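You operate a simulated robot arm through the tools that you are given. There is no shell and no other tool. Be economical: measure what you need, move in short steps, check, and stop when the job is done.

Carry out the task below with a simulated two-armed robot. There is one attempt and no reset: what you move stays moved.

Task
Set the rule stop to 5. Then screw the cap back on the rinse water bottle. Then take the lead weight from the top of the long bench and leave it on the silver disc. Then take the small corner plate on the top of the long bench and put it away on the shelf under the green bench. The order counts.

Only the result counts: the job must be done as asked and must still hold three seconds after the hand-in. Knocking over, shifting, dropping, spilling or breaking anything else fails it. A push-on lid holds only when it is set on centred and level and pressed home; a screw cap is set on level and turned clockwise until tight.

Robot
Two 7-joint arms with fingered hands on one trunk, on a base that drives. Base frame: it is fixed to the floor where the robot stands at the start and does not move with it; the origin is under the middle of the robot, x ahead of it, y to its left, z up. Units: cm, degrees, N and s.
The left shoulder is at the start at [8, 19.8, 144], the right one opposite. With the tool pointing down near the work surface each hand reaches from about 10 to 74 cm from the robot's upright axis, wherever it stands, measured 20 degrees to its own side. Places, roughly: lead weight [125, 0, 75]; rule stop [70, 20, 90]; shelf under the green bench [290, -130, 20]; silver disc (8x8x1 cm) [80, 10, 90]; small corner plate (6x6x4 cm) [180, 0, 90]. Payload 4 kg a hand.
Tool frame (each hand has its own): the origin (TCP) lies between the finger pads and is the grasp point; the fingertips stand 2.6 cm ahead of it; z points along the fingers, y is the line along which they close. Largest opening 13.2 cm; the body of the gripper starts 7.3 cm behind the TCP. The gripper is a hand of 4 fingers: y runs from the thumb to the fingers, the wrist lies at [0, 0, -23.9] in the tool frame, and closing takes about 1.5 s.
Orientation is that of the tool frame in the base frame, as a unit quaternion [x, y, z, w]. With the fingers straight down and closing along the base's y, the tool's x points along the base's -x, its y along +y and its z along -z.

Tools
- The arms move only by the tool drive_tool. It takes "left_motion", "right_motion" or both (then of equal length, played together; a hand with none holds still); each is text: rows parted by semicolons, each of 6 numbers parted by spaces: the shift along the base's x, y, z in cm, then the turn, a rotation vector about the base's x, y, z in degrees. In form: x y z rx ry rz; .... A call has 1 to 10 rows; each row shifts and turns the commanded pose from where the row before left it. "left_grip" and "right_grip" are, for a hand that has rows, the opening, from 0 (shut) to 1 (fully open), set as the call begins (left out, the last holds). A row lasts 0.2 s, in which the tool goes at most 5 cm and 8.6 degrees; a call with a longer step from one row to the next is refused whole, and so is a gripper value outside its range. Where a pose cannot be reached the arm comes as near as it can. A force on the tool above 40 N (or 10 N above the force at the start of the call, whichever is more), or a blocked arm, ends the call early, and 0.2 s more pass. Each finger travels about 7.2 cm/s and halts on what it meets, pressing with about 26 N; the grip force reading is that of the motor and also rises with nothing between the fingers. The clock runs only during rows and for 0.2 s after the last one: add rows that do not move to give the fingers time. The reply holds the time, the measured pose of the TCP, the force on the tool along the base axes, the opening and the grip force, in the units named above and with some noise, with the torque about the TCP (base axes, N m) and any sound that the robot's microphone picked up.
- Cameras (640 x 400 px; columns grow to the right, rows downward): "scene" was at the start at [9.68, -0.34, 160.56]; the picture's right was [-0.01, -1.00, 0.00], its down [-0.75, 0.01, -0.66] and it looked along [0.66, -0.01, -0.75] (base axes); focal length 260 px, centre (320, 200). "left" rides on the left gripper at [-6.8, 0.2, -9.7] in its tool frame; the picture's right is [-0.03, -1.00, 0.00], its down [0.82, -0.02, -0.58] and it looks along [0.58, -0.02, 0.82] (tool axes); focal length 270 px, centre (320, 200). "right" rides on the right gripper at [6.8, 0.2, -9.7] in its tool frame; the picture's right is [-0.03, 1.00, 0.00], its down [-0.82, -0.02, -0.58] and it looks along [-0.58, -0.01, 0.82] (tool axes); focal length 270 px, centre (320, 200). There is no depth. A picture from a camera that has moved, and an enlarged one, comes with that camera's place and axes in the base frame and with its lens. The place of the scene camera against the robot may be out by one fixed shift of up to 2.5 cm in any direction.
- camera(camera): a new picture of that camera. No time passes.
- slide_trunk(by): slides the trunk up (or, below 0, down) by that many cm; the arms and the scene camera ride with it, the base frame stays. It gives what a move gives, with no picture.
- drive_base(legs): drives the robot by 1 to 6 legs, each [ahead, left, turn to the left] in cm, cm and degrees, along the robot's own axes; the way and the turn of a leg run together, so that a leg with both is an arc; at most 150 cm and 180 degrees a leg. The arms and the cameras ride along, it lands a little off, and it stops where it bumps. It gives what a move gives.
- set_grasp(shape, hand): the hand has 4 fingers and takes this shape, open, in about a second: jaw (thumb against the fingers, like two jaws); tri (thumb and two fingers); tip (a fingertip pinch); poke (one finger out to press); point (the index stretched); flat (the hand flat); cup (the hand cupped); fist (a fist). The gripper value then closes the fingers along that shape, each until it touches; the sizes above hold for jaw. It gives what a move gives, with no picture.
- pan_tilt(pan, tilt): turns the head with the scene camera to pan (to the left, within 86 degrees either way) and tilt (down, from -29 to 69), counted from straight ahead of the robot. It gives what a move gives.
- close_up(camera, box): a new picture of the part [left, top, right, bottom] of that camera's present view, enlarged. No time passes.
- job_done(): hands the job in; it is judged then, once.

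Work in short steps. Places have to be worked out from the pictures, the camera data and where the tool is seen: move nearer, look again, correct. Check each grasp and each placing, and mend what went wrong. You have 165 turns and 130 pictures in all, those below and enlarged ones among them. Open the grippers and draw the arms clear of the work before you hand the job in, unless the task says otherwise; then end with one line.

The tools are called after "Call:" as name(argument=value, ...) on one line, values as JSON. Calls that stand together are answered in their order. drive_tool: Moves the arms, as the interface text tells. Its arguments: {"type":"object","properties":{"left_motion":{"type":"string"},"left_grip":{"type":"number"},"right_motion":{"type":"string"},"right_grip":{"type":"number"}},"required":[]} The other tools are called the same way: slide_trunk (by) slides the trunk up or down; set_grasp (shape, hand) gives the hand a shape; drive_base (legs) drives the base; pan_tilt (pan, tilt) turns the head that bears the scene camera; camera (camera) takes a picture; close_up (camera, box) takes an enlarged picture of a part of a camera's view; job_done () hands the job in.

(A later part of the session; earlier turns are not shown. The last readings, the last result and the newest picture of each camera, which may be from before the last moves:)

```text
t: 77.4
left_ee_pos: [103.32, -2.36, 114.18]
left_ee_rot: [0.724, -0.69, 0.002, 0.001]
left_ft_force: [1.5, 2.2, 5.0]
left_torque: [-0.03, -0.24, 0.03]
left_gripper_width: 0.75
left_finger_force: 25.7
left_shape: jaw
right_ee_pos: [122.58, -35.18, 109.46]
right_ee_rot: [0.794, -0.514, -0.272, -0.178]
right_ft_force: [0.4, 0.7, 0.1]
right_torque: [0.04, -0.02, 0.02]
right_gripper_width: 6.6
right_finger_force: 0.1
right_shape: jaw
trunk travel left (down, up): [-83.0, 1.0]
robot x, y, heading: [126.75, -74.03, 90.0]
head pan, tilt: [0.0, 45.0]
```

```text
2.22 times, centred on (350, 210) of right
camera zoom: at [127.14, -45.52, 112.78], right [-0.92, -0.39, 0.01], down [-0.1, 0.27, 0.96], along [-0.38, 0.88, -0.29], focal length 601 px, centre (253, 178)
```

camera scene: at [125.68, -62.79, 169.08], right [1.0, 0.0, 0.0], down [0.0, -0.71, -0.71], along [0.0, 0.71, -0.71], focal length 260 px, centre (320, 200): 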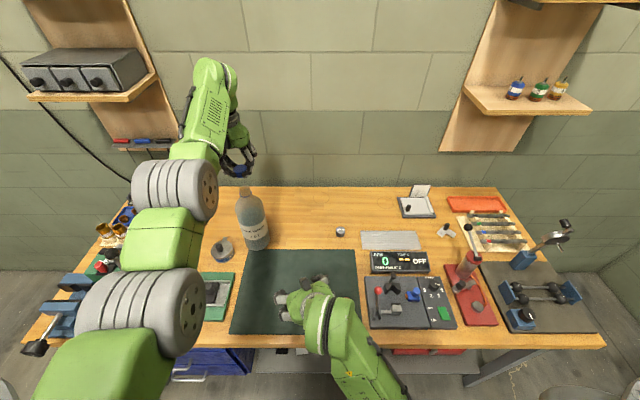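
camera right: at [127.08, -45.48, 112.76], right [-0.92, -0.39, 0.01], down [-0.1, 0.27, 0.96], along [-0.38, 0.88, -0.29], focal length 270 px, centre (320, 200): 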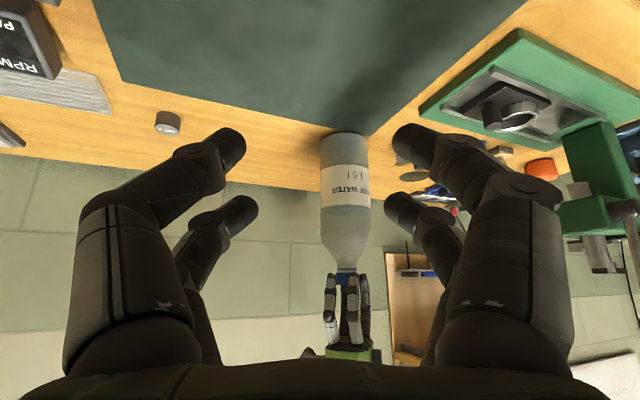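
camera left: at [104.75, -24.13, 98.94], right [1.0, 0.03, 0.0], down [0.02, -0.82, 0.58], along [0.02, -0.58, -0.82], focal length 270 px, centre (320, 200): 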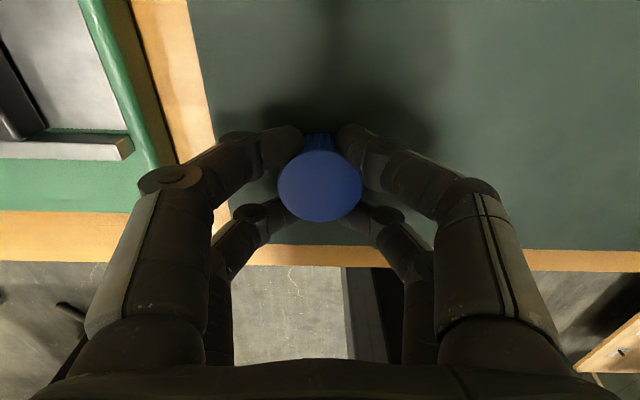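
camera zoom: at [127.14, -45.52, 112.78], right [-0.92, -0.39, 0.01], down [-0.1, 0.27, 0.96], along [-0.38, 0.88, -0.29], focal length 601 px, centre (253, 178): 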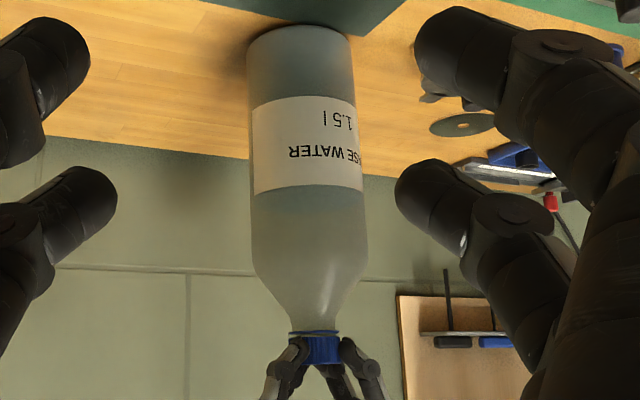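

The bottle leans a little because of grip eccentricity; I'll release, check the cap, and regrip centred.

Call:
drive_tool(left_motion="0 0 0 0 0 0;0 0 0 0 0 0;0 0 0 0 0 0;0 0 0 0 0 0", left_grip=0.5)

Call:
close_up(camera="right", box=[320, 250, 380, 300])

Call:
close_up(camera="scene", box=[200, 140, 300, 220])

```text
t: 78.4
left_ee_pos: [103.32, -2.43, 114.03]
left_ee_rot: [0.724, -0.69, 0.003, 0.002]
left_ft_force: [0.9, 0.6, 0.2]
left_torque: [-0.01, 0.0, -0.01]
left_gripper_width: 6.64
left_finger_force: 0.1
left_shape: jaw
right_ee_pos: [122.53, -35.05, 109.46]
right_ee_rot: [0.794, -0.513, -0.273, -0.177]
right_ft_force: [-0.5, -0.6, -0.2]
right_torque: [0.0, -0.02, -0.04]
right_gripper_width: 6.62
right_finger_force: 0.2
right_shape: jaw
trunk travel left (down, up): [-83.0, 1.0]
robot x, y, heading: [126.9, -73.38, 90.6]
head pan, tilt: [0.0, 45.0]
```

```text
8.00 times, centred on (350, 275) of right
camera zoom: at [127.09, -45.48, 112.76], right [-0.92, -0.39, 0.01], down [-0.1, 0.27, 0.96], along [-0.38, 0.88, -0.29], focal length 2162 px, centre (80, -400)
```

zoom: 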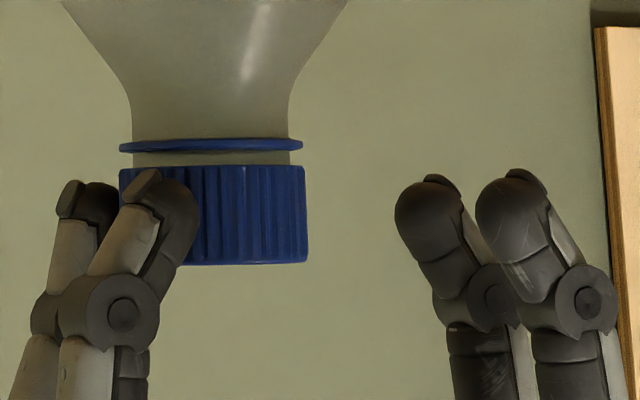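

```text
5.00 times, centred on (250, 180) of scene
camera zoom: at [125.71, -62.78, 169.07], right [1.0, 0.0, 0.0], down [0.0, -0.71, -0.71], along [0.0, 0.71, -0.71], focal length 1298 px, centre (670, 300)
```

zoom: 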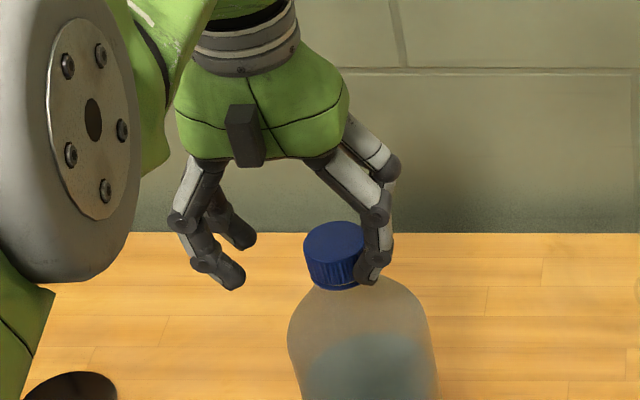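

The fingers halt independently, so an off‑centre grip dragged the bottle (~2 cm in +x). The cap is level; it needs about one more turn. I'll centre the open hand on the cap at about (105.2, −2.3) and re-check.

Call:
drive_tool(left_motion="0.6 0 0 0 0 0;0.6 0 0 0 0 0;0.65 0.1 0 0 0 0;0 0 0 0 0 8.5;0 0 0 0 0 8.5;0 0 0 0 0 8.5;0 0 0 0 0 8.5;0 0 0 0 0 8.5", left_grip=0.6)

Call:
drive_tool(left_motion="0 0 0 0 0 8.5;0 0 0 0 0 8.5;0 0 0 0 0 8.5;0 0 0 0 0 8.5;0 0 0 0 0 8.5;0 0 0 0 0 8.5;0 0 0 0 0 0")

Call:
camera(camera="left")

Call:
close_up(camera="right", box=[310, 250, 370, 300])

```text
t: 80.2
left_ee_pos: [105.11, -2.29, 114.13]
left_ee_rot: [0.926, -0.379, 0.002, 0.0]
left_ft_force: [0.3, 0.5, 0.1]
left_torque: [-0.05, -0.01, 0.03]
left_gripper_width: 7.86
left_finger_force: 0.0
left_shape: jaw
right_ee_pos: [122.52, -34.96, 109.43]
right_ee_rot: [0.794, -0.513, -0.273, -0.177]
right_ft_force: [-0.1, 0.4, 0.8]
right_torque: [0.03, 0.02, -0.02]
right_gripper_width: 6.62
right_finger_force: 0.1
right_shape: jaw
trunk travel left (down, up): [-83.0, 1.0]
robot x, y, heading: [126.98, -73.82, 90.0]
head pan, tilt: [0.0, 45.0]
```

```text
t: 81.8
left_ee_pos: [105.11, -2.2, 114.06]
left_ee_rot: [0.998, 0.056, 0.002, -0.001]
left_ft_force: [-0.5, 0.2, 0.6]
left_torque: [0.04, -0.01, 0.02]
left_gripper_width: 7.86
left_finger_force: 0.1
left_shape: jaw
right_ee_pos: [122.57, -35.03, 109.54]
right_ee_rot: [0.794, -0.513, -0.272, -0.179]
right_ft_force: [0.0, 0.8, -0.4]
right_torque: [0.0, 0.01, -0.01]
right_gripper_width: 6.64
right_finger_force: 0.0
right_shape: jaw
trunk travel left (down, up): [-83.0, 1.0]
robot x, y, heading: [127.01, -73.72, 90.4]
head pan, tilt: [0.0, 45.0]
```

```text
61 pictures are left
camera left: at [98.42, -3.28, 123.76], right [-0.14, 0.99, 0.0], down [0.81, 0.11, 0.58], along [0.58, 0.08, -0.81], focal length 270 px, centre (320, 200)
```

left: 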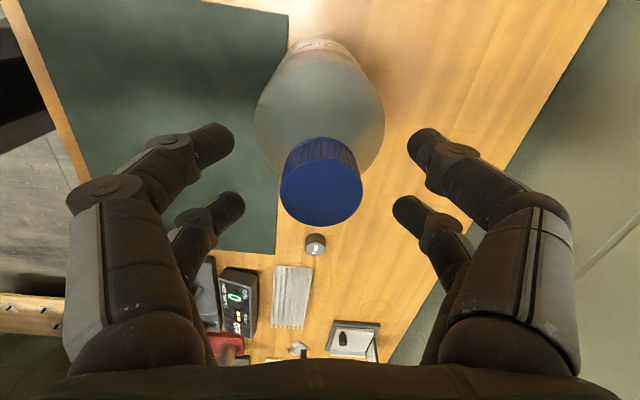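

```text
8.00 times, centred on (340, 275) of right
camera zoom: at [127.08, -45.47, 112.76], right [-0.92, -0.39, 0.01], down [-0.1, 0.27, 0.96], along [-0.38, 0.88, -0.29], focal length 2162 px, centre (160, -400)
```

zoom: 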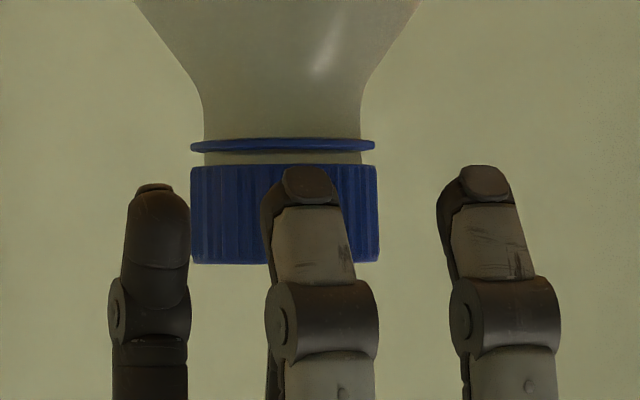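

The left camera shows the cap exactly where it was in the first centred grasp. I'll rotate further counter‑clockwise, then close and turn.

Call:
drive_tool(left_motion="0 0 0 0 0 8.5;0 0 0 0 0 8.5;0 0 0 0 0 8.5;0 0 0 0 0 8.5;0 0 0 0 0 8.5;0 0 0 0 0 8.5;0 0 0 0 0 8.5;0 0 0 0 0 8.5;0 0 0 0 0 0")

Call:
camera(camera="left")

```text
t: 83.8
left_ee_pos: [105.0, -2.2, 114.19]
left_ee_rot: [0.796, 0.605, 0.001, -0.002]
left_ft_force: [-0.2, 0.5, -1.7]
left_torque: [-0.03, -0.01, 0.02]
left_gripper_width: 7.87
left_finger_force: 0.1
left_shape: jaw
right_ee_pos: [122.48, -35.07, 109.52]
right_ee_rot: [0.794, -0.513, -0.273, -0.178]
right_ft_force: [0.4, -0.6, 0.3]
right_torque: [0.0, 0.0, 0.0]
right_gripper_width: 6.63
right_finger_force: 0.2
right_shape: jaw
trunk travel left (down, up): [-83.0, 1.0]
robot x, y, heading: [127.1, -73.83, 90.3]
head pan, tilt: [0.0, 45.0]
```

```text
59 pictures are left
camera left: at [103.58, -9.01, 123.78], right [-0.97, 0.24, 0.0], down [0.2, 0.79, 0.58], along [0.14, 0.56, -0.81], focal length 270 px, centre (320, 200)
```

left: 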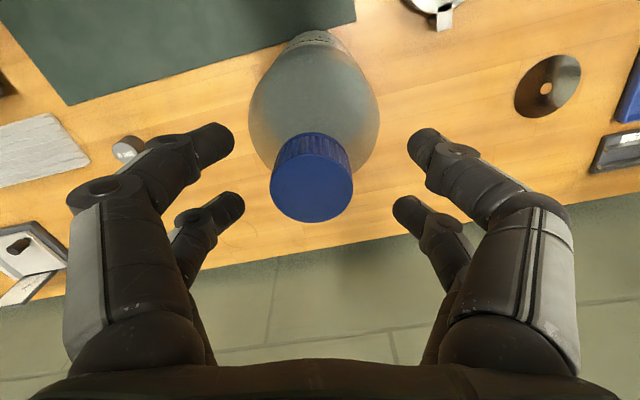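

Combining both views, the cap is 0.35 cm further in +x than the TCP. Correct, close, and turn.

Call:
drive_tool(left_motion="0.35 0 0 0 0 0;0 0 0 0 0 0")

Call:
drive_tool(left_motion="0 0 0 0 0 0;0 0 0 0 0 0;0 0 0 0 0 0;0 0 0 0 0 0;0 0 0 0 0 0;0 0 0 0 0 0", left_grip=0.05)

Call:
camera(camera="left")

```text
t: 84.4
left_ee_pos: [105.57, -2.08, 114.07]
left_ee_rot: [0.797, 0.604, 0.002, -0.003]
left_ft_force: [-0.5, -0.6, -0.5]
left_torque: [-0.04, 0.01, 0.04]
left_gripper_width: 7.86
left_finger_force: 0.1
left_shape: jaw
right_ee_pos: [122.56, -35.08, 109.46]
right_ee_rot: [0.794, -0.513, -0.273, -0.178]
right_ft_force: [-0.4, 0.2, 0.7]
right_torque: [-0.04, 0.0, 0.03]
right_gripper_width: 6.65
right_finger_force: 0.2
right_shape: jaw
trunk travel left (down, up): [-83.0, 1.0]
robot x, y, heading: [127.15, -73.92, 90.2]
head pan, tilt: [0.0, 45.0]
```

```text
t: 85.8
left_ee_pos: [105.29, -2.21, 114.13]
left_ee_rot: [0.797, 0.604, 0.002, -0.002]
left_ft_force: [0.2, 0.5, -1.9]
left_torque: [-0.04, -0.07, 0.03]
left_gripper_width: 1.5
left_finger_force: 26.2
left_shape: jaw
right_ee_pos: [122.69, -35.06, 109.46]
right_ee_rot: [0.794, -0.513, -0.272, -0.178]
right_ft_force: [0.2, 0.6, -0.9]
right_torque: [0.02, 0.0, -0.01]
right_gripper_width: 6.66
right_finger_force: 0.1
right_shape: jaw
trunk travel left (down, up): [-83.0, 1.0]
robot x, y, heading: [126.47, -73.7, 90.1]
head pan, tilt: [0.0, 45.0]
```

```text
58 pictures are left
camera left: at [103.92, -9.0, 123.74], right [-0.97, 0.25, 0.0], down [0.2, 0.79, 0.58], along [0.14, 0.56, -0.81], focal length 270 px, centre (320, 200)
```

left: 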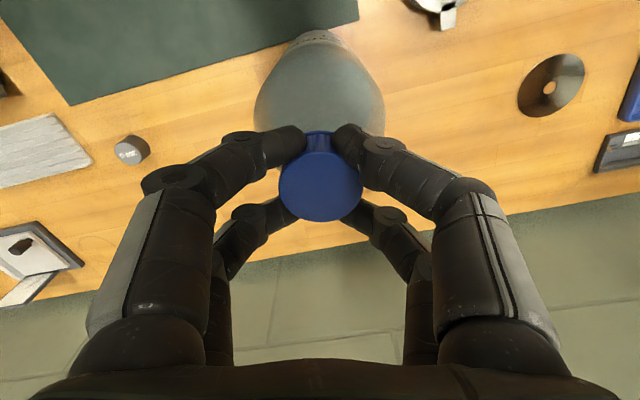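

Symmetric 1.5 cm grip. Turn clockwise.

Call:
drive_tool(left_motion="0 0 -0.007 0 0 -8.5;0 0 -0.007 0 0 -8.5;0 0 -0.007 0 0 -8.5;0 0 -0.007 0 0 -8.5;0 0 -0.007 0 0 -8.5;0 0 -0.007 0 0 -8.5;0 0 -0.007 0 0 -8.5;0 0 -0.007 0 0 -8.5;0 0 -0.007 0 0 -8.5;0 0 -0.007 0 0 -8.5")

Call:
drive_tool(left_motion="0 0 -0.007 0 0 -8.5;0 0 -0.007 0 0 -8.5;0 0 -0.007 0 0 -8.5;0 0 -0.007 0 0 -8.5;0 0 -0.007 0 0 -8.5;0 0 -0.007 0 0 -8.5;0 0 -0.007 0 0 -8.5;0 0 -0.007 0 0 -8.5")

Call:
close_up(camera="right", box=[310, 120, 390, 300])

```text
t: 88.0
left_ee_pos: [105.54, -2.24, 113.9]
left_ee_rot: [0.996, -0.094, 0.002, -0.001]
left_ft_force: [0.5, -0.6, 0.7]
left_torque: [-0.09, -0.02, 0.15]
left_gripper_width: 1.45
left_finger_force: 26.1
left_shape: jaw
right_ee_pos: [122.46, -34.97, 109.6]
right_ee_rot: [0.794, -0.514, -0.272, -0.177]
right_ft_force: [-0.3, 0.5, -0.5]
right_torque: [-0.01, 0.04, 0.0]
right_gripper_width: 6.65
right_finger_force: 0.1
right_shape: jaw
trunk travel left (down, up): [-83.0, 1.0]
robot x, y, heading: [126.82, -73.8, 90.3]
head pan, tilt: [0.0, 45.0]
```

```text
t: 89.8
left_ee_pos: [105.51, -2.21, 113.96]
left_ee_rot: [0.772, -0.635, 0.003, 0.001]
left_ft_force: [1.0, 0.7, 0.7]
left_torque: [-0.02, 0.04, 0.25]
left_gripper_width: 1.39
left_finger_force: 26.0
left_shape: jaw
right_ee_pos: [122.52, -35.02, 109.42]
right_ee_rot: [0.794, -0.514, -0.273, -0.179]
right_ft_force: [-1.0, 1.0, -0.4]
right_torque: [0.0, 0.03, 0.01]
right_gripper_width: 6.65
right_finger_force: 0.1
right_shape: jaw
trunk travel left (down, up): [-83.0, 1.0]
robot x, y, heading: [127.21, -74.01, 90.3]
head pan, tilt: [0.0, 45.0]
```

```text
2.22 times, centred on (350, 210) of right
camera zoom: at [127.11, -45.49, 112.77], right [-0.92, -0.39, 0.01], down [-0.1, 0.27, 0.96], along [-0.38, 0.88, -0.29], focal length 601 px, centre (253, 178)
```

zoom: 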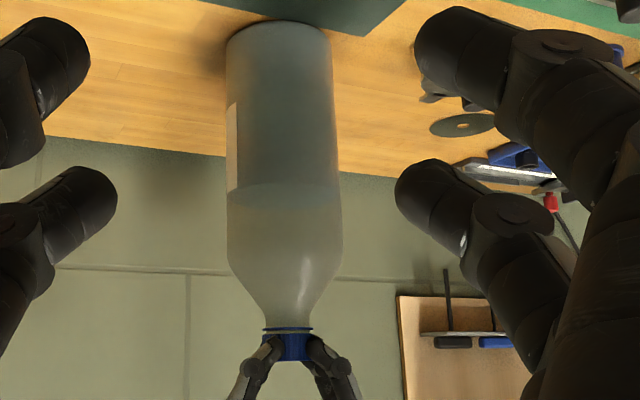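

The torque rises to 0.25 N·m and now the bottle turns along, so the cap is gripping. I'll check the gap between cap and ring.

Call:
close_up(camera="right", box=[310, 250, 370, 300])

```text
8.00 times, centred on (340, 275) of right
camera zoom: at [127.11, -45.49, 112.77], right [-0.92, -0.39, 0.01], down [-0.1, 0.27, 0.96], along [-0.38, 0.88, -0.29], focal length 2162 px, centre (160, -400)
```

zoom: 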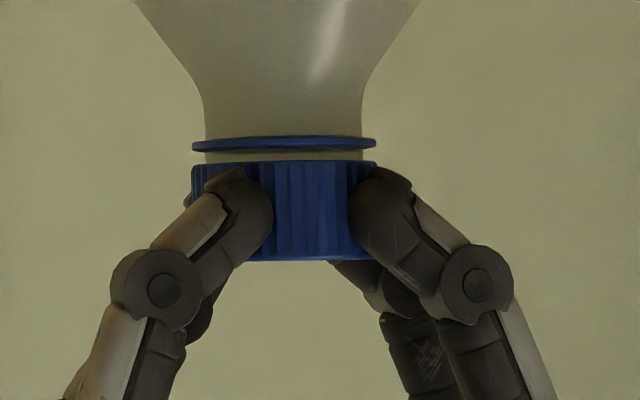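

The gap is now ~0.2 cm. To tighten firmly I'll steady the bottle with the right hand: bring it level, pointing at the bottle, wide open, stopping short.

Call:
drive_tool(right_motion="-1.2 2 -1 7.3 3.3 0;-1.7 3 -1.7 7.3 3.3 0;-1.7 3 -1.8 7.3 3.3 0;-1.7 3 -1.8 7.3 3.3 0;-1.7 3.2 -1.8 7.3 3.3 0;-1.8 3.4 -1.8 7.3 3.3 0;-1.9 3.4 -1.6 0 0 0", right_grip=1)

Call:
camera(camera="right")

Call:
camera(camera="scene")

```text
t: 91.4
left_ee_pos: [105.57, -2.26, 113.94]
left_ee_rot: [0.773, -0.634, 0.003, 0.001]
left_ft_force: [0.1, 2.1, 0.8]
left_torque: [0.02, 0.04, 0.06]
left_gripper_width: 1.38
left_finger_force: 25.9
left_shape: jaw
right_ee_pos: [112.85, -17.68, 101.64]
right_ee_rot: [0.614, -0.396, -0.573, -0.371]
right_ft_force: [-0.6, 0.6, 0.7]
right_torque: [0.03, -0.01, -0.03]
right_gripper_width: 13.18
right_finger_force: 0.1
right_shape: jaw
right hand out of reach, approached as far as the arm can: row 6, 7
trunk travel left (down, up): [-83.0, 1.0]
robot x, y, heading: [127.01, -73.48, 90.3]
head pan, tilt: [0.0, 45.0]
```

```text
55 pictures are left
camera right: at [117.01, -27.02, 95.31], right [-0.91, -0.41, 0.02], down [0.23, -0.47, 0.85], along [-0.34, 0.78, 0.52], focal length 270 px, centre (320, 200)
```

right: 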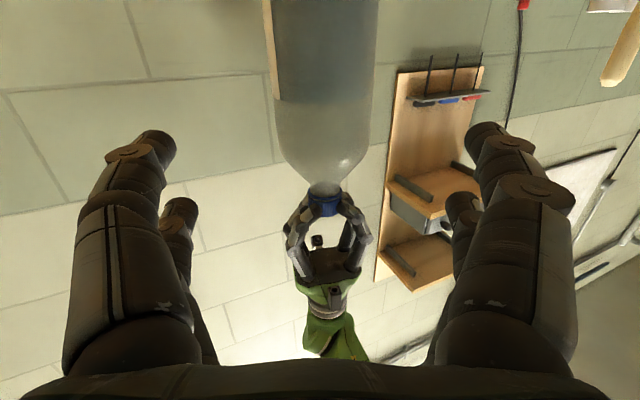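

```text
54 pictures are left
camera scene: at [125.75, -62.89, 169.08], right [1.0, 0.0, 0.0], down [0.0, -0.71, -0.71], along [0.0, 0.71, -0.71], focal length 260 px, centre (320, 200)
```

scene: 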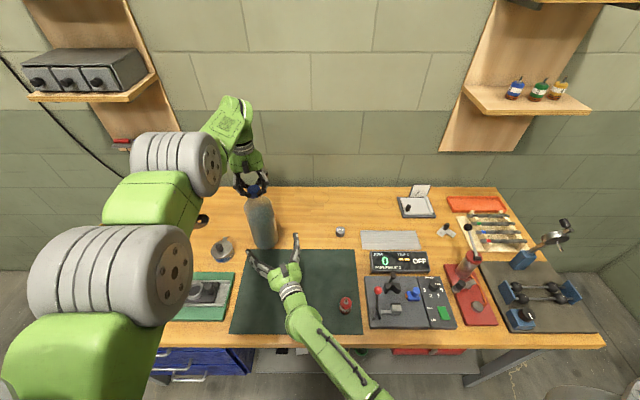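

The right hand is level and centred on the bottle at z ≈ 101.6. Advance along its axis to straddle the bottle.

Call:
drive_tool(right_motion="-1.15 2.4 -0.2 0 0 0;-1.15 2.4 -0.2 0 0 0;-1.15 2.4 -0.2 0 0 0;-1.15 2.4 -0.2 0 0 0;-1.15 2.4 -0.2 0 0 0;-1.15 2.4 0 0 0 0")

Call:
camera(camera="right")

Call:
camera(camera="scene")

```text
t: 92.8
left_ee_pos: [105.55, -2.22, 113.94]
left_ee_rot: [0.773, -0.634, 0.003, 0.001]
left_ft_force: [2.0, 0.2, 2.3]
left_torque: [-0.03, 0.02, 0.01]
left_gripper_width: 1.38
left_finger_force: 26.1
left_shape: jaw
right_ee_pos: [108.63, -7.86, 104.97]
right_ee_rot: [0.613, -0.398, -0.572, -0.372]
right_ft_force: [-0.5, -0.6, -0.4]
right_torque: [-0.01, -0.01, -0.03]
right_gripper_width: 13.19
right_finger_force: 0.0
right_shape: jaw
right hand out of reach, approached as far as the arm can: row 1, 2, 3, 4, 5, 6
trunk travel left (down, up): [-83.0, 1.0]
robot x, y, heading: [126.73, -73.86, 90.2]
head pan, tilt: [0.0, 45.0]
```

```text
53 pictures are left
camera right: at [112.77, -17.16, 98.63], right [-0.91, -0.41, 0.02], down [0.23, -0.47, 0.85], along [-0.34, 0.79, 0.52], focal length 270 px, centre (320, 200)
```

right: 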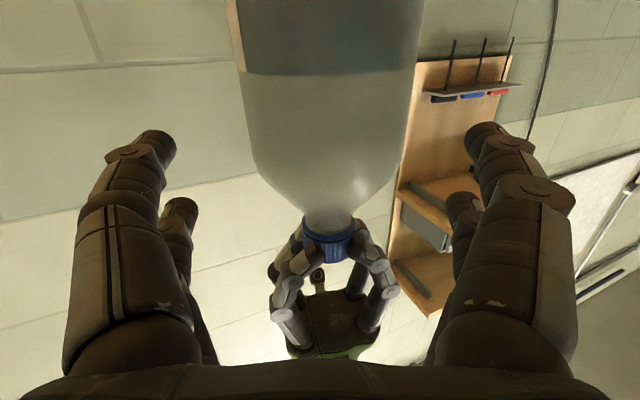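

```text
52 pictures are left
camera scene: at [125.72, -62.77, 169.08], right [1.0, 0.0, 0.0], down [0.0, -0.71, -0.71], along [0.0, 0.71, -0.71], focal length 260 px, centre (320, 200)
```

scene: 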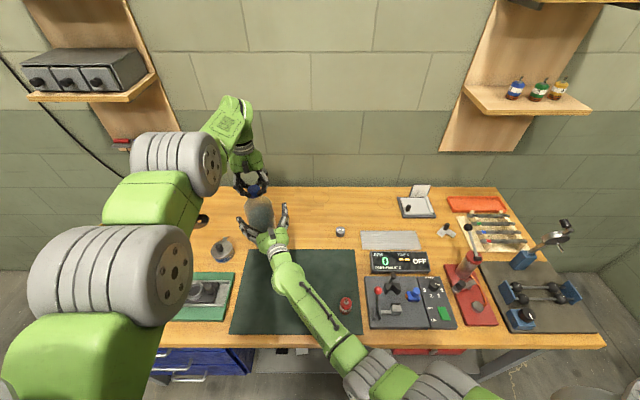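

The level pose runs out of reach upward; I'll tilt the right hand down about 25° and lower it around the bottle.

Call:
drive_tool(right_motion="0 0 -0.5 -7.3 -3.3 0;0 0 -1 -7.3 -3.3 0;0 0 -1.5 -7.3 -3.3 0;-0.4 0.8 -1.5 0 0 0;-0.4 0.8 -1.5 0 0 0;-0.4 0.8 -1 0 0 0")

Call:
camera(camera="right")

```text
t: 94.2
left_ee_pos: [105.55, -2.21, 113.99]
left_ee_rot: [0.773, -0.634, 0.003, 0.002]
left_ft_force: [2.1, 0.2, 3.9]
left_torque: [-0.07, 0.0, -0.03]
left_gripper_width: 1.37
left_finger_force: 26.1
left_shape: jaw
right_ee_pos: [107.75, -5.35, 98.2]
right_ee_rot: [0.705, -0.462, -0.448, -0.297]
right_ft_force: [0.0, 0.0, -0.1]
right_torque: [-0.03, -0.03, -0.03]
right_gripper_width: 13.22
right_finger_force: 0.1
right_shape: jaw
right hand out of reach, approached as far as the arm can: row 1
trunk travel left (down, up): [-83.0, 1.0]
robot x, y, heading: [126.87, -73.75, 90.6]
head pan, tilt: [0.0, 45.0]
```

```text
51 pictures are left
camera right: at [112.25, -16.04, 95.91], right [-0.92, -0.39, 0.02], down [0.09, -0.16, 0.98], along [-0.38, 0.91, 0.18], focal length 270 px, centre (320, 200)
```

right: 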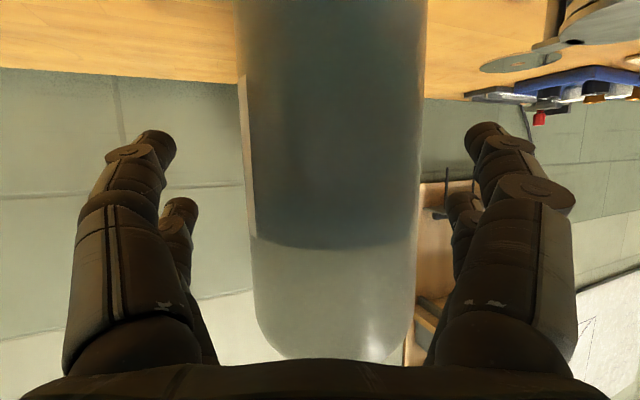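

The bottle is between the right fingers. Advance 2.5 cm more, shift 0.6 cm sideways to centre, then close gently.

Call:
drive_tool(right_motion="-0.6 -0.2 0 0 0 0;-0.5 1.1 0 0 0 0;-0.5 1.1 0 0 0 0;0 0 0 0 0 0")

Call:
drive_tool(right_motion="0 0 0 0 0 0;0 0 0 0 0 0;0 0 0 0 0 0;0 0 0 0 0 0;0 0 0 0 0 0", right_grip=0.4)

Call:
camera(camera="right")

```text
t: 95.2
left_ee_pos: [105.58, -2.21, 114.1]
left_ee_rot: [0.774, -0.634, 0.002, 0.002]
left_ft_force: [0.8, -0.4, 0.6]
left_torque: [-0.01, 0.03, 0.01]
left_gripper_width: 1.38
left_finger_force: 25.7
left_shape: jaw
right_ee_pos: [106.16, -3.23, 98.13]
right_ee_rot: [0.704, -0.462, -0.449, -0.299]
right_ft_force: [0.1, -0.5, -1.1]
right_torque: [0.01, 0.01, 0.02]
right_gripper_width: 13.19
right_finger_force: 0.1
right_shape: jaw
trunk travel left (down, up): [-83.0, 1.0]
robot x, y, heading: [126.73, -73.89, 90.4]
head pan, tilt: [0.0, 45.0]
```

```text
t: 96.4
left_ee_pos: [105.56, -2.22, 113.76]
left_ee_rot: [0.774, -0.633, 0.003, 0.001]
left_ft_force: [2.7, -4.0, 4.7]
left_torque: [-0.18, 0.02, -0.01]
left_gripper_width: 1.38
left_finger_force: 25.8
left_shape: jaw
right_ee_pos: [106.14, -3.16, 98.28]
right_ee_rot: [0.705, -0.461, -0.449, -0.298]
right_ft_force: [-1.4, 6.6, 0.3]
right_torque: [-0.08, -0.02, -0.17]
right_gripper_width: 8.51
right_finger_force: 26.2
right_shape: jaw
trunk travel left (down, up): [-83.0, 1.0]
robot x, y, heading: [126.87, -73.64, 90.1]
head pan, tilt: [0.0, 45.0]
```

```text
50 pictures are left
camera right: at [110.71, -13.93, 95.95], right [-0.92, -0.39, 0.02], down [0.09, -0.16, 0.98], along [-0.38, 0.91, 0.18], focal length 270 px, centre (320, 200)
```

right: 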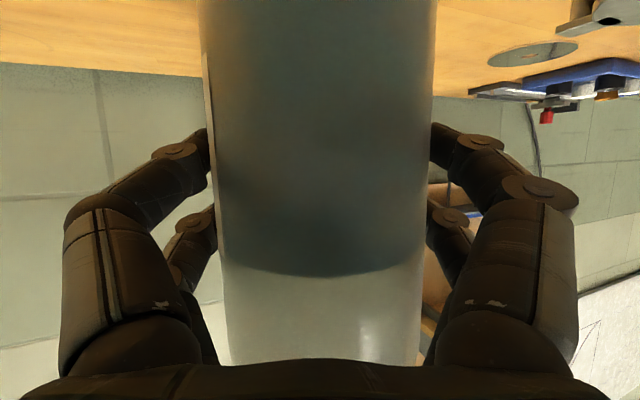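

The right hand holds the bottle firmly. Now tighten the cap: up to 43° clockwise, watching torque.

Call:
drive_tool(left_motion="0 0 -0.007 0 0 -8.5;0 0 -0.007 0 0 -8.5;0 0 -0.007 0 0 -8.5;0 0 -0.007 0 0 -8.5;0 0 0 0 0 -8.5")

Call:
camera(camera="left")

```text
t: 97.6
left_ee_pos: [105.41, -2.32, 113.88]
left_ee_rot: [-0.491, 0.871, -0.002, -0.003]
left_ft_force: [-10.5, -4.0, -4.4]
left_torque: [-0.11, 0.34, 0.44]
left_gripper_width: 0.54
left_finger_force: 26.2
left_shape: jaw
right_ee_pos: [106.22, -3.2, 98.25]
right_ee_rot: [0.704, -0.463, -0.449, -0.299]
right_ft_force: [11.6, 2.4, 4.9]
right_torque: [-0.48, 0.92, -0.59]
right_gripper_width: 8.4
right_finger_force: 26.2
right_shape: jaw
trunk travel left (down, up): [-83.0, 1.0]
robot x, y, heading: [127.14, -73.78, 90.5]
head pan, tilt: [0.0, 45.0]
```

```text
49 pictures are left
camera left: at [108.97, 3.61, 123.49], right [0.87, -0.5, 0.0], down [-0.4, -0.7, 0.58], along [-0.29, -0.51, -0.81], focal length 270 px, centre (320, 200)
```

left: 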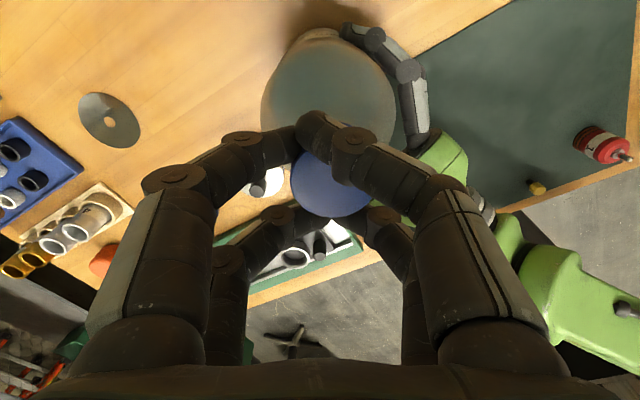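

Torque reached 0.44 N·m and the left fingers slipped on the cap. I'll open the left hand and inspect from its camera and the scene.

Call:
drive_tool(left_motion="0 0 0 0 0 0;0 0 0 0 0 0;0 0 0 0 0 0;0 0 0 0 0 0", left_grip=0.6)

Call:
camera(camera="left")

Call:
close_up(camera="scene", box=[215, 150, 295, 220])

```text
t: 98.6
left_ee_pos: [105.46, -2.36, 113.92]
left_ee_rot: [-0.491, 0.871, -0.002, -0.002]
left_ft_force: [0.5, 0.1, -0.9]
left_torque: [0.04, 0.03, 0.02]
left_gripper_width: 7.89
left_finger_force: 0.0
left_shape: jaw
right_ee_pos: [106.07, -3.3, 98.24]
right_ee_rot: [0.705, -0.462, -0.448, -0.299]
right_ft_force: [-2.6, 1.4, 2.4]
right_torque: [-0.14, 0.18, 0.0]
right_gripper_width: 8.29
right_finger_force: 25.9
right_shape: jaw
trunk travel left (down, up): [-83.0, 1.0]
robot x, y, heading: [126.65, -73.86, 90.2]
head pan, tilt: [0.0, 45.0]
```

```text
48 pictures are left
camera left: at [108.96, 3.57, 123.6], right [0.87, -0.5, 0.0], down [-0.4, -0.71, 0.58], along [-0.29, -0.51, -0.81], focal length 270 px, centre (320, 200)
```

left: 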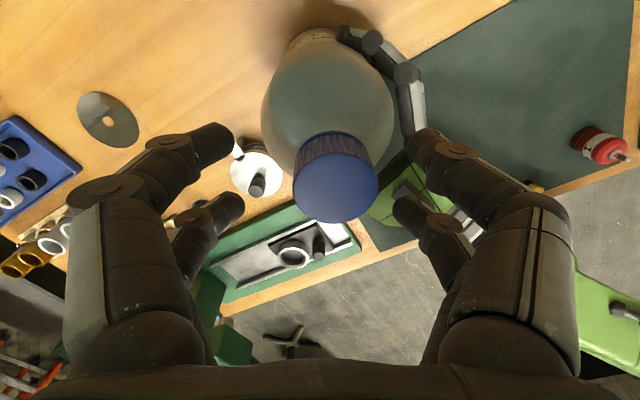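

```text
5.71 times, centred on (255, 185) of scene
camera zoom: at [125.63, -62.88, 169.09], right [1.0, 0.01, 0.0], down [0.0, -0.71, -0.71], along [0.0, 0.71, -0.71], focal length 1483 px, centre (691, 286)
```

zoom: 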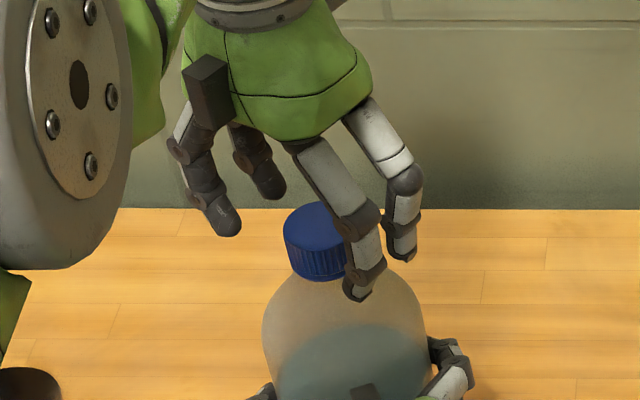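

The cap is level and nearly on the ring. For certainty I'll do one more centred tightening stroke while the right hand keeps holding: recentre by (+0.65, −0.35) and rotate back.

Call:
drive_tool(left_motion="0.65 -0.35 0 0 0 8.5;0 0 0 0 0 8.5;0 0 0 0 0 8.5;0 0 0 0 0 8.5;0 0 0 0 0 8.5;0 0 0 0 0 8.5;0 0 0 0 0 8.5;0 0 0 0 0 8.5;0 0 0 0 0 8.5;0 0 0 0 0 0")

Call:
camera(camera="left")

```text
t: 100.8
left_ee_pos: [106.06, -2.7, 113.99]
left_ee_rot: [0.926, -0.378, 0.003, 0.0]
left_ft_force: [-0.3, 0.1, -0.3]
left_torque: [-0.02, 0.02, 0.02]
left_gripper_width: 7.88
left_finger_force: 0.0
left_shape: jaw
right_ee_pos: [106.05, -3.13, 98.36]
right_ee_rot: [0.705, -0.461, -0.449, -0.298]
right_ft_force: [-4.9, 2.5, 4.9]
right_torque: [-0.19, 0.18, -0.07]
right_gripper_width: 8.33
right_finger_force: 26.0
right_shape: jaw
trunk travel left (down, up): [-83.0, 1.0]
robot x, y, heading: [126.88, -73.8, 90.3]
head pan, tilt: [0.0, 45.0]
```

```text
46 pictures are left
camera left: at [101.11, 1.99, 123.54], right [0.68, 0.73, 0.0], down [0.59, -0.56, 0.58], along [0.43, -0.4, -0.81], focal length 270 px, centre (320, 200)
```

left: 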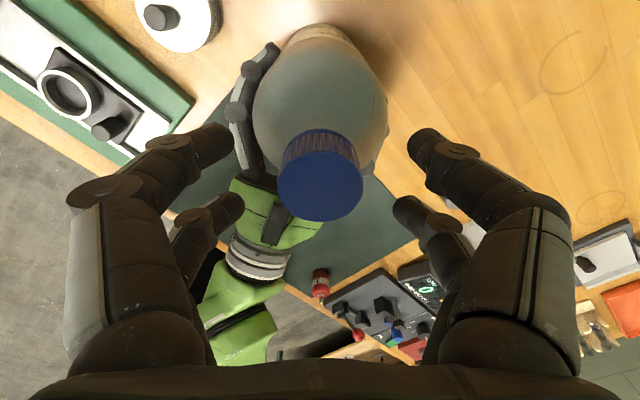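

Centred. Close and turn clockwise.

Call:
drive_tool(left_motion="0 0 0 0 0 0;0 0 0 0 0 0;0 0 0 0 0 0;0 0 0 0 0 0;0 0 0 0 0 0;0 0 0 0 0 0", left_grip=0.05)

Call:
drive_tool(left_motion="0 0 0 0 0 -8.5;0 0 -0.007 0 0 -8.5;0 0 -0.007 0 0 -8.5;0 0 -0.007 0 0 -8.5")

Call:
drive_tool(left_motion="0 0 0 0 0 -8.5;0 0 -0.007 0 0 -8.5;0 0 -0.007 0 0 -8.5")

Call:
camera(camera="left")

```text
t: 102.2
left_ee_pos: [106.08, -2.59, 113.85]
left_ee_rot: [0.925, -0.381, 0.003, 0.0]
left_ft_force: [-0.4, -1.0, -2.0]
left_torque: [-0.04, 0.04, -0.02]
left_gripper_width: 1.68
left_finger_force: 25.5
left_shape: jaw
right_ee_pos: [105.91, -3.23, 98.2]
right_ee_rot: [0.705, -0.461, -0.449, -0.298]
right_ft_force: [-4.0, 2.5, 5.1]
right_torque: [-0.21, 0.22, -0.04]
right_gripper_width: 8.3
right_finger_force: 26.0
right_shape: jaw
trunk travel left (down, up): [-83.0, 1.0]
robot x, y, heading: [126.92, -73.39, 90.3]
head pan, tilt: [0.0, 45.0]
```

```text
t: 103.2
left_ee_pos: [105.98, -2.59, 113.78]
left_ee_rot: [0.773, -0.634, 0.003, 0.003]
left_ft_force: [-6.0, -7.5, -6.5]
left_torque: [-0.44, 0.31, 1.01]
left_gripper_width: 1.0
left_finger_force: 25.7
left_shape: jaw
right_ee_pos: [106.19, -2.99, 98.13]
right_ee_rot: [0.705, -0.463, -0.448, -0.298]
right_ft_force: [3.5, 9.7, 7.1]
right_torque: [-0.43, 0.44, -0.97]
right_gripper_width: 8.31
right_finger_force: 26.1
right_shape: jaw
trunk travel left (down, up): [-83.0, 1.0]
robot x, y, heading: [126.9, -73.85, 90.5]
head pan, tilt: [0.0, 45.0]
```

```text
t: 104.0
left_ee_pos: [106.07, -2.59, 113.7]
left_ee_rot: [-0.614, 0.789, -0.004, -0.004]
left_ft_force: [-7.8, -8.9, -15.7]
left_torque: [-0.74, 0.54, 1.45]
left_gripper_width: 0.66
left_finger_force: 26.3
left_shape: jaw
right_ee_pos: [106.12, -3.09, 98.23]
right_ee_rot: [0.704, -0.463, -0.448, -0.299]
right_ft_force: [9.4, 10.2, 10.8]
right_torque: [-0.38, 0.45, -1.49]
right_gripper_width: 8.32
right_finger_force: 25.8
right_shape: jaw
trunk travel left (down, up): [-83.0, 1.0]
robot x, y, heading: [127.04, -73.54, 90.0]
head pan, tilt: [0.0, 45.0]
```

```text
45 pictures are left
camera left: at [107.68, 4.07, 123.21], right [0.98, -0.22, 0.0], down [-0.18, -0.79, 0.59], along [-0.13, -0.57, -0.81], focal length 270 px, centre (320, 200)
```

left: 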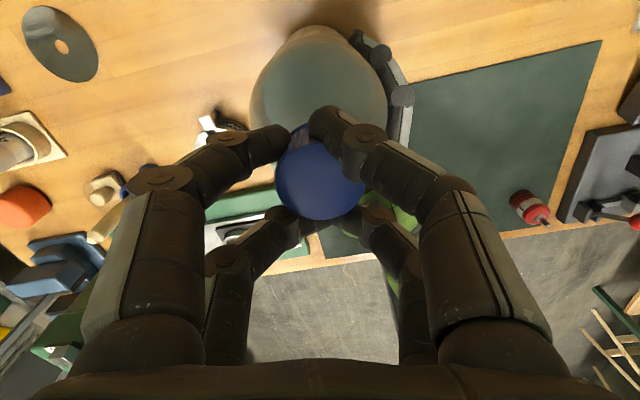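

Torque climbed to 1.45 N·m without the cap yielding: it is tight. I'll open the left hand and lift it off.

Call:
drive_tool(left_motion="0 0 0 0 0 0;0 0 0 0 0 0;0 0 0 0 0 0;0 0 0 0 0 0;0 0 0 0 0 8;0 0 0 0 0 8;0 0 2 0 0 0;0 0 3 0 0 0;0 0 3 0 0 0", left_grip=0.7)

Call:
camera(camera="scene")

```text
t: 106.0
left_ee_pos: [106.17, -2.51, 121.99]
left_ee_rot: [0.719, -0.695, 0.003, 0.002]
left_ft_force: [0.4, 0.2, -0.8]
left_torque: [0.01, 0.03, 0.0]
left_gripper_width: 9.21
left_finger_force: 0.0
left_shape: jaw
right_ee_pos: [106.09, -3.33, 98.12]
right_ee_rot: [0.705, -0.462, -0.448, -0.298]
right_ft_force: [0.0, 3.1, 4.4]
right_torque: [-0.1, -0.18, -0.08]
right_gripper_width: 8.34
right_finger_force: 26.2
right_shape: jaw
trunk travel left (down, up): [-83.0, 1.0]
robot x, y, heading: [126.9, -73.72, 90.6]
head pan, tilt: [0.0, 45.0]
```

```text
44 pictures are left
camera scene: at [125.7, -62.83, 169.08], right [1.0, 0.0, 0.0], down [0.0, -0.71, -0.71], along [0.0, 0.71, -0.71], focal length 260 px, centre (320, 200)
```

scene: 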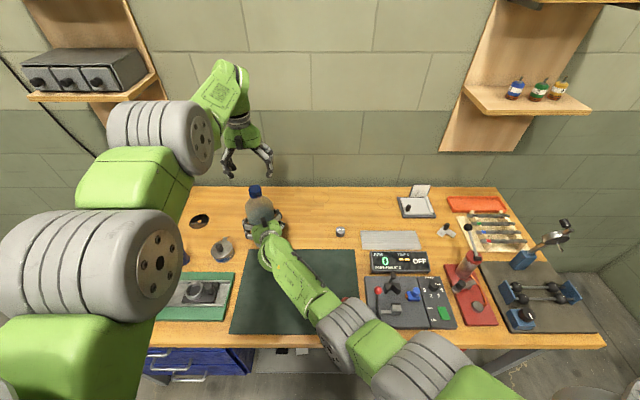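

The bottle is capped. With the right hand still holding it, I'll slide it gently back ~3.3 cm to its original spot while the left hand retreats.

Call:
drive_tool(right_motion="-0.4 0.07 0 0 0 0;-0.5 0.07 0 0 0 0;-0.5 0.07 0 0 0 0;-0.5 0.07 0 0 0 0;-0.5 0.07 0 0 0 0;-0.5 0.07 0 0 0 0;-0.4 0.07 0 0 0 0;0 0 0 0 0 0", left_motion="0 -3 0 0 0 0;0 -3 0 0 0 0;0 -3 0 0 0 0;0 -3 0 0 0 0;0 -3 0 0 0 0;0 -3 -1 0 0 0;0 -3 -2 0 0 0;0 -3 -2 0 0 0")

Call:
camera(camera="scene")

```text
t: 107.8
left_ee_pos: [106.03, -2.91, 118.61]
left_ee_rot: [0.718, -0.696, 0.003, 0.002]
left_ft_force: [1.1, 0.5, 0.3]
left_torque: [0.01, 0.0, 0.0]
left_gripper_width: 9.18
left_finger_force: 0.1
left_shape: jaw
left hand out of reach, approached as far as the arm can: row 1, 2, 3, 4, 5, 6, 7, 8
right_ee_pos: [103.28, -2.87, 98.22]
right_ee_rot: [0.706, -0.462, -0.447, -0.297]
right_ft_force: [1.3, -0.3, 1.3]
right_torque: [-0.19, -0.27, 0.06]
right_gripper_width: 8.37
right_finger_force: 26.0
right_shape: jaw
right hand out of reach, approached as far as the arm can: row 7
trunk travel left (down, up): [-83.0, 1.0]
robot x, y, heading: [127.04, -73.61, 90.3]
head pan, tilt: [0.0, 45.0]
```

```text
43 pictures are left
camera scene: at [125.68, -62.66, 169.07], right [1.0, 0.0, 0.0], down [0.0, -0.71, -0.71], along [0.0, 0.71, -0.71], focal length 260 px, centre (320, 200)
```

scene: 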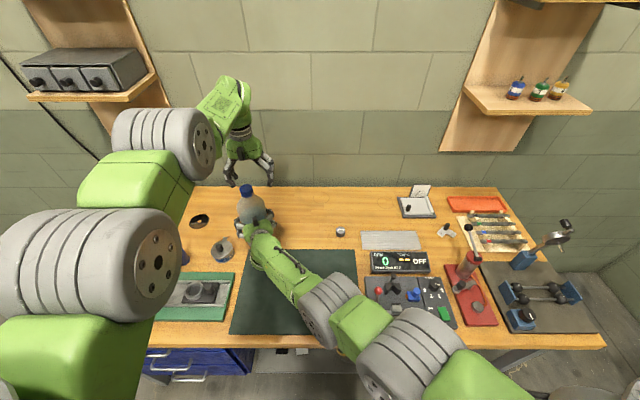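

The bottle is back in place, upright. Open the right hand and back it off along its axis.

Call:
drive_tool(right_motion="0 0 0 0 0 0;0 0 0 0 0 0;0 0 0 0 0 0;0 0 0 0 0 0;0.4 -0.8 0 0 0 0;0.8 -1.8 0 0 0 0;1 -2.2 0 0 0 0;1 -2.2 0 0 0 0;1 -2.2 0 0 0 0;1 -2.2 0 0 0 0", right_grip=1)

Call:
drive_tool(left_motion="0 -1 3 0 0 0;0 -2 2 0 0 0;0 -3 0 0 0 0;0 -3 0 0 0 0;0 -3 0 0 0 0")

Call:
camera(camera="scene")

```text
t: 110.0
left_ee_pos: [106.11, -3.02, 118.93]
left_ee_rot: [0.718, -0.696, 0.003, 0.002]
left_ft_force: [-0.6, 0.1, -0.2]
left_torque: [0.06, -0.01, 0.0]
left_gripper_width: 9.22
left_finger_force: 0.1
left_shape: jaw
right_ee_pos: [108.55, -14.38, 98.39]
right_ee_rot: [0.704, -0.462, -0.448, -0.299]
right_ft_force: [0.6, 1.0, 1.0]
right_torque: [0.0, 0.01, -0.01]
right_gripper_width: 13.19
right_finger_force: 0.0
right_shape: jaw
trunk travel left (down, up): [-83.0, 1.0]
robot x, y, heading: [127.06, -73.75, 90.4]
head pan, tilt: [0.0, 45.0]
```

```text
t: 111.2
left_ee_pos: [105.99, -3.17, 123.33]
left_ee_rot: [0.718, -0.696, 0.004, 0.002]
left_ft_force: [-0.2, 0.2, 0.7]
left_torque: [0.0, -0.01, -0.01]
left_gripper_width: 9.21
left_finger_force: 0.0
left_shape: jaw
left hand out of reach, approached as far as the arm can: row 1, 2, 3, 4, 5
right_ee_pos: [108.61, -14.23, 98.26]
right_ee_rot: [0.705, -0.462, -0.448, -0.298]
right_ft_force: [1.1, -0.3, 0.2]
right_torque: [-0.01, 0.0, -0.01]
right_gripper_width: 13.18
right_finger_force: 0.1
right_shape: jaw
trunk travel left (down, up): [-83.0, 1.0]
robot x, y, heading: [127.02, -73.52, 90.6]
head pan, tilt: [0.0, 45.0]
```

```text
42 pictures are left
camera scene: at [125.7, -62.83, 169.08], right [1.0, 0.0, 0.0], down [0.0, -0.71, -0.71], along [0.0, 0.71, -0.71], focal length 260 px, centre (320, 200)
```

scene: 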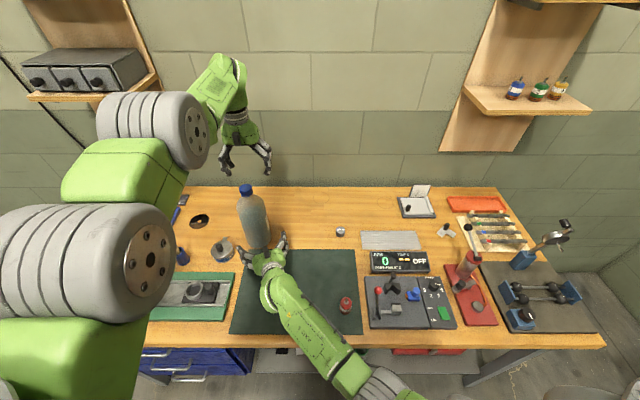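

Both hands are off the bottle. The left arm can't retract in this posture, so I'll back the base away 35 cm with both hands clear above, then fold the left arm.

Call:
drive_base(legs=[[-35, 0, 0]])

Call:
drive_tool(left_motion="0 -2 -3 0 0 0;0 -2 -4 0 0 0;0 -2 -4 0 0 0;0 -3 -3 0 0 0;0 -3 -3 0 0 0", right_motion="1 -1 0 -7.3 -3.3 0;1 -1 0 -7.3 -3.3 0;1 -1 0 -7.3 -3.3 0;1 -1 0 -7.3 -3.3 0;2 -1 1 -7.3 -3.3 0")

Call:
camera(camera="scene")

```text
t: 113.5
left_ee_pos: [106.26, -38.34, 123.1]
left_ee_rot: [0.717, -0.697, 0.005, 0.004]
left_ft_force: [-0.1, 0.7, -0.4]
left_torque: [-0.02, -0.02, -0.03]
left_gripper_width: 9.21
left_finger_force: 0.0
left_shape: jaw
right_ee_pos: [108.79, -49.43, 98.1]
right_ee_rot: [0.705, -0.464, -0.446, -0.298]
right_ft_force: [-0.5, -0.4, -0.5]
right_torque: [-0.03, -0.02, -0.01]
right_gripper_width: 13.2
right_finger_force: 0.0
right_shape: jaw
trunk travel left (down, up): [-83.0, 1.0]
robot x, y, heading: [126.86, -109.03, 90.2]
head pan, tilt: [0.0, 45.0]
```

```text
t: 114.7
left_ee_pos: [105.98, -39.64, 105.13]
left_ee_rot: [0.718, -0.696, 0.005, 0.004]
left_ft_force: [0.2, -0.2, -0.2]
left_torque: [-0.02, 0.02, 0.02]
left_gripper_width: 9.18
left_finger_force: 0.0
left_shape: jaw
left hand out of reach, approached as far as the arm can: row 1, 2, 3, 4, 5
right_ee_pos: [114.8, -54.69, 99.33]
right_ee_rot: [0.818, -0.533, -0.176, -0.125]
right_ft_force: [0.4, 0.0, 1.1]
right_torque: [-0.01, 0.04, 0.01]
right_gripper_width: 13.18
right_finger_force: 0.1
right_shape: jaw
trunk travel left (down, up): [-83.0, 1.0]
robot x, y, heading: [127.17, -109.36, 90.2]
head pan, tilt: [0.0, 45.0]
```

```text
41 pictures are left
camera scene: at [125.85, -98.1, 169.07], right [1.0, 0.0, 0.0], down [0.0, -0.71, -0.71], along [0.0, 0.71, -0.71], focal length 260 px, centre (320, 200)
```

scene: 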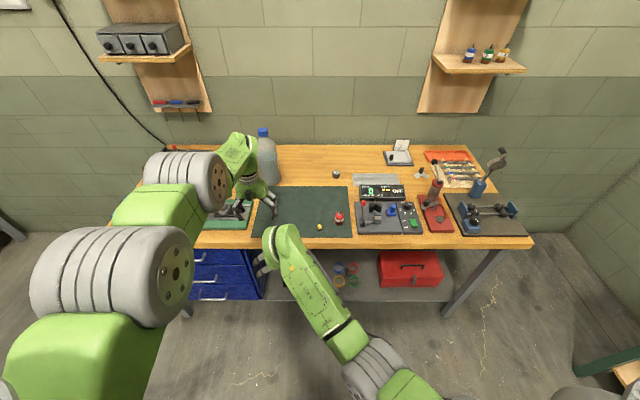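

The left arm is extended in an awkward posture. I'll try retracting it with an inward sideways motion and a small wrist turn.

Call:
drive_tool(left_motion="1 -1 0 0 0 8;1 -2 0 0 0 8;1 -3 0 0 0 8;1 -3 0 0 0 0;1 -3 0 0 0 0;1 -3 0 0 0 0")

```text
t: 116.1
left_ee_pos: [111.54, -40.36, 102.64]
left_ee_rot: [0.847, -0.532, 0.004, 0.004]
left_ft_force: [-0.3, 0.0, -0.2]
left_torque: [0.05, -0.01, -0.05]
left_gripper_width: 9.18
left_finger_force: 0.1
left_shape: jaw
left hand out of reach, approached as far as the arm can: row 1, 2, 3, 4, 5, 6
right_ee_pos: [114.98, -54.57, 99.19]
right_ee_rot: [0.818, -0.532, -0.177, -0.125]
right_ft_force: [-0.7, -0.3, -0.1]
right_torque: [-0.03, 0.06, -0.01]
right_gripper_width: 13.15
right_finger_force: 0.0
right_shape: jaw
trunk travel left (down, up): [-83.0, 1.0]
robot x, y, heading: [126.81, -109.03, 90.5]
head pan, tilt: [0.0, 45.0]
```

Still blocked. I'll probe: turn the wrist much further counter‑clockwise and then try to retract.

Call:
drive_tool(left_motion="0 0 0.5 0 0 8.5;0 0 0.5 0 0 8.5;0 0 0.5 0 0 8.5;0 0 0.5 0 0 8.5;0 0 0.5 0 0 8.5;0 0 0 0 0 8.5;0 -3 0 0 0 0;0 -3 0 0 0 0;0 -3 0 0 0 0")

Call:
camera(camera="scene")

```text
t: 118.1
left_ee_pos: [111.88, -40.03, 103.47]
left_ee_rot: [0.993, -0.115, 0.004, 0.001]
left_ft_force: [0.8, -1.0, 0.2]
left_torque: [0.01, 0.0, -0.03]
left_gripper_width: 9.2
left_finger_force: 0.1
left_shape: jaw
left hand out of reach, approached as far as the arm can: row 3, 6, 7, 8, 9
right_ee_pos: [114.75, -54.69, 99.27]
right_ee_rot: [0.818, -0.532, -0.177, -0.127]
right_ft_force: [0.1, -0.4, 0.1]
right_torque: [0.0, -0.01, 0.01]
right_gripper_width: 13.19
right_finger_force: 0.0
right_shape: jaw
trunk travel left (down, up): [-83.0, 1.0]
robot x, y, heading: [127.05, -109.09, 90.2]
head pan, tilt: [0.0, 45.0]
```

```text
40 pictures are left
camera scene: at [125.84, -98.21, 169.08], right [1.0, 0.0, 0.0], down [0.0, -0.71, -0.71], along [0.0, 0.71, -0.71], focal length 260 px, centre (320, 200)
```

scene: 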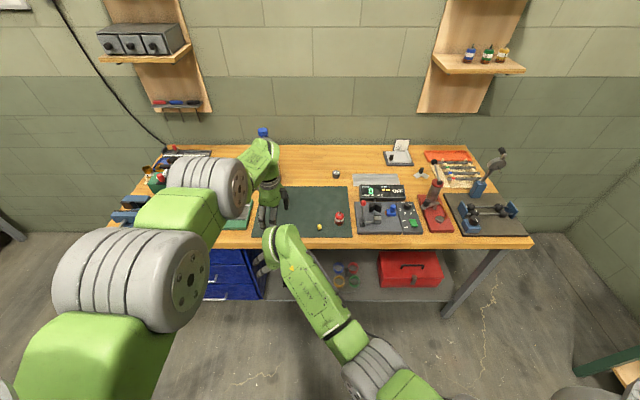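

Retraction seems limited by the wrist pitch; I'll probe with the hand tilted outward while pulling back.

Call:
drive_tool(left_motion="0 0 1 8 0 0;0 0 1 8 0 0;0 0 1 8 0 0;0 0 0 8 0 0;0 -2 0 0 0 0;0 -3 0 0 0 0;0 -3 0 0 0 0")

```text
t: 119.7
left_ee_pos: [114.18, -29.5, 100.76]
left_ee_rot: [0.955, -0.111, -0.031, -0.273]
left_ft_force: [0.2, -0.3, -0.5]
left_torque: [0.0, 0.0, 0.03]
left_gripper_width: 9.18
left_finger_force: 0.1
left_shape: jaw
left hand out of reach, approached as far as the arm can: row 1, 2, 3, 4, 5, 6, 7
right_ee_pos: [114.88, -54.67, 99.22]
right_ee_rot: [0.819, -0.532, -0.177, -0.125]
right_ft_force: [0.5, 0.3, 0.3]
right_torque: [-0.04, 0.0, -0.01]
right_gripper_width: 13.2
right_finger_force: 0.0
right_shape: jaw
trunk travel left (down, up): [-83.0, 1.0]
robot x, y, heading: [126.75, -109.06, 90.0]
head pan, tilt: [0.0, 45.0]
```

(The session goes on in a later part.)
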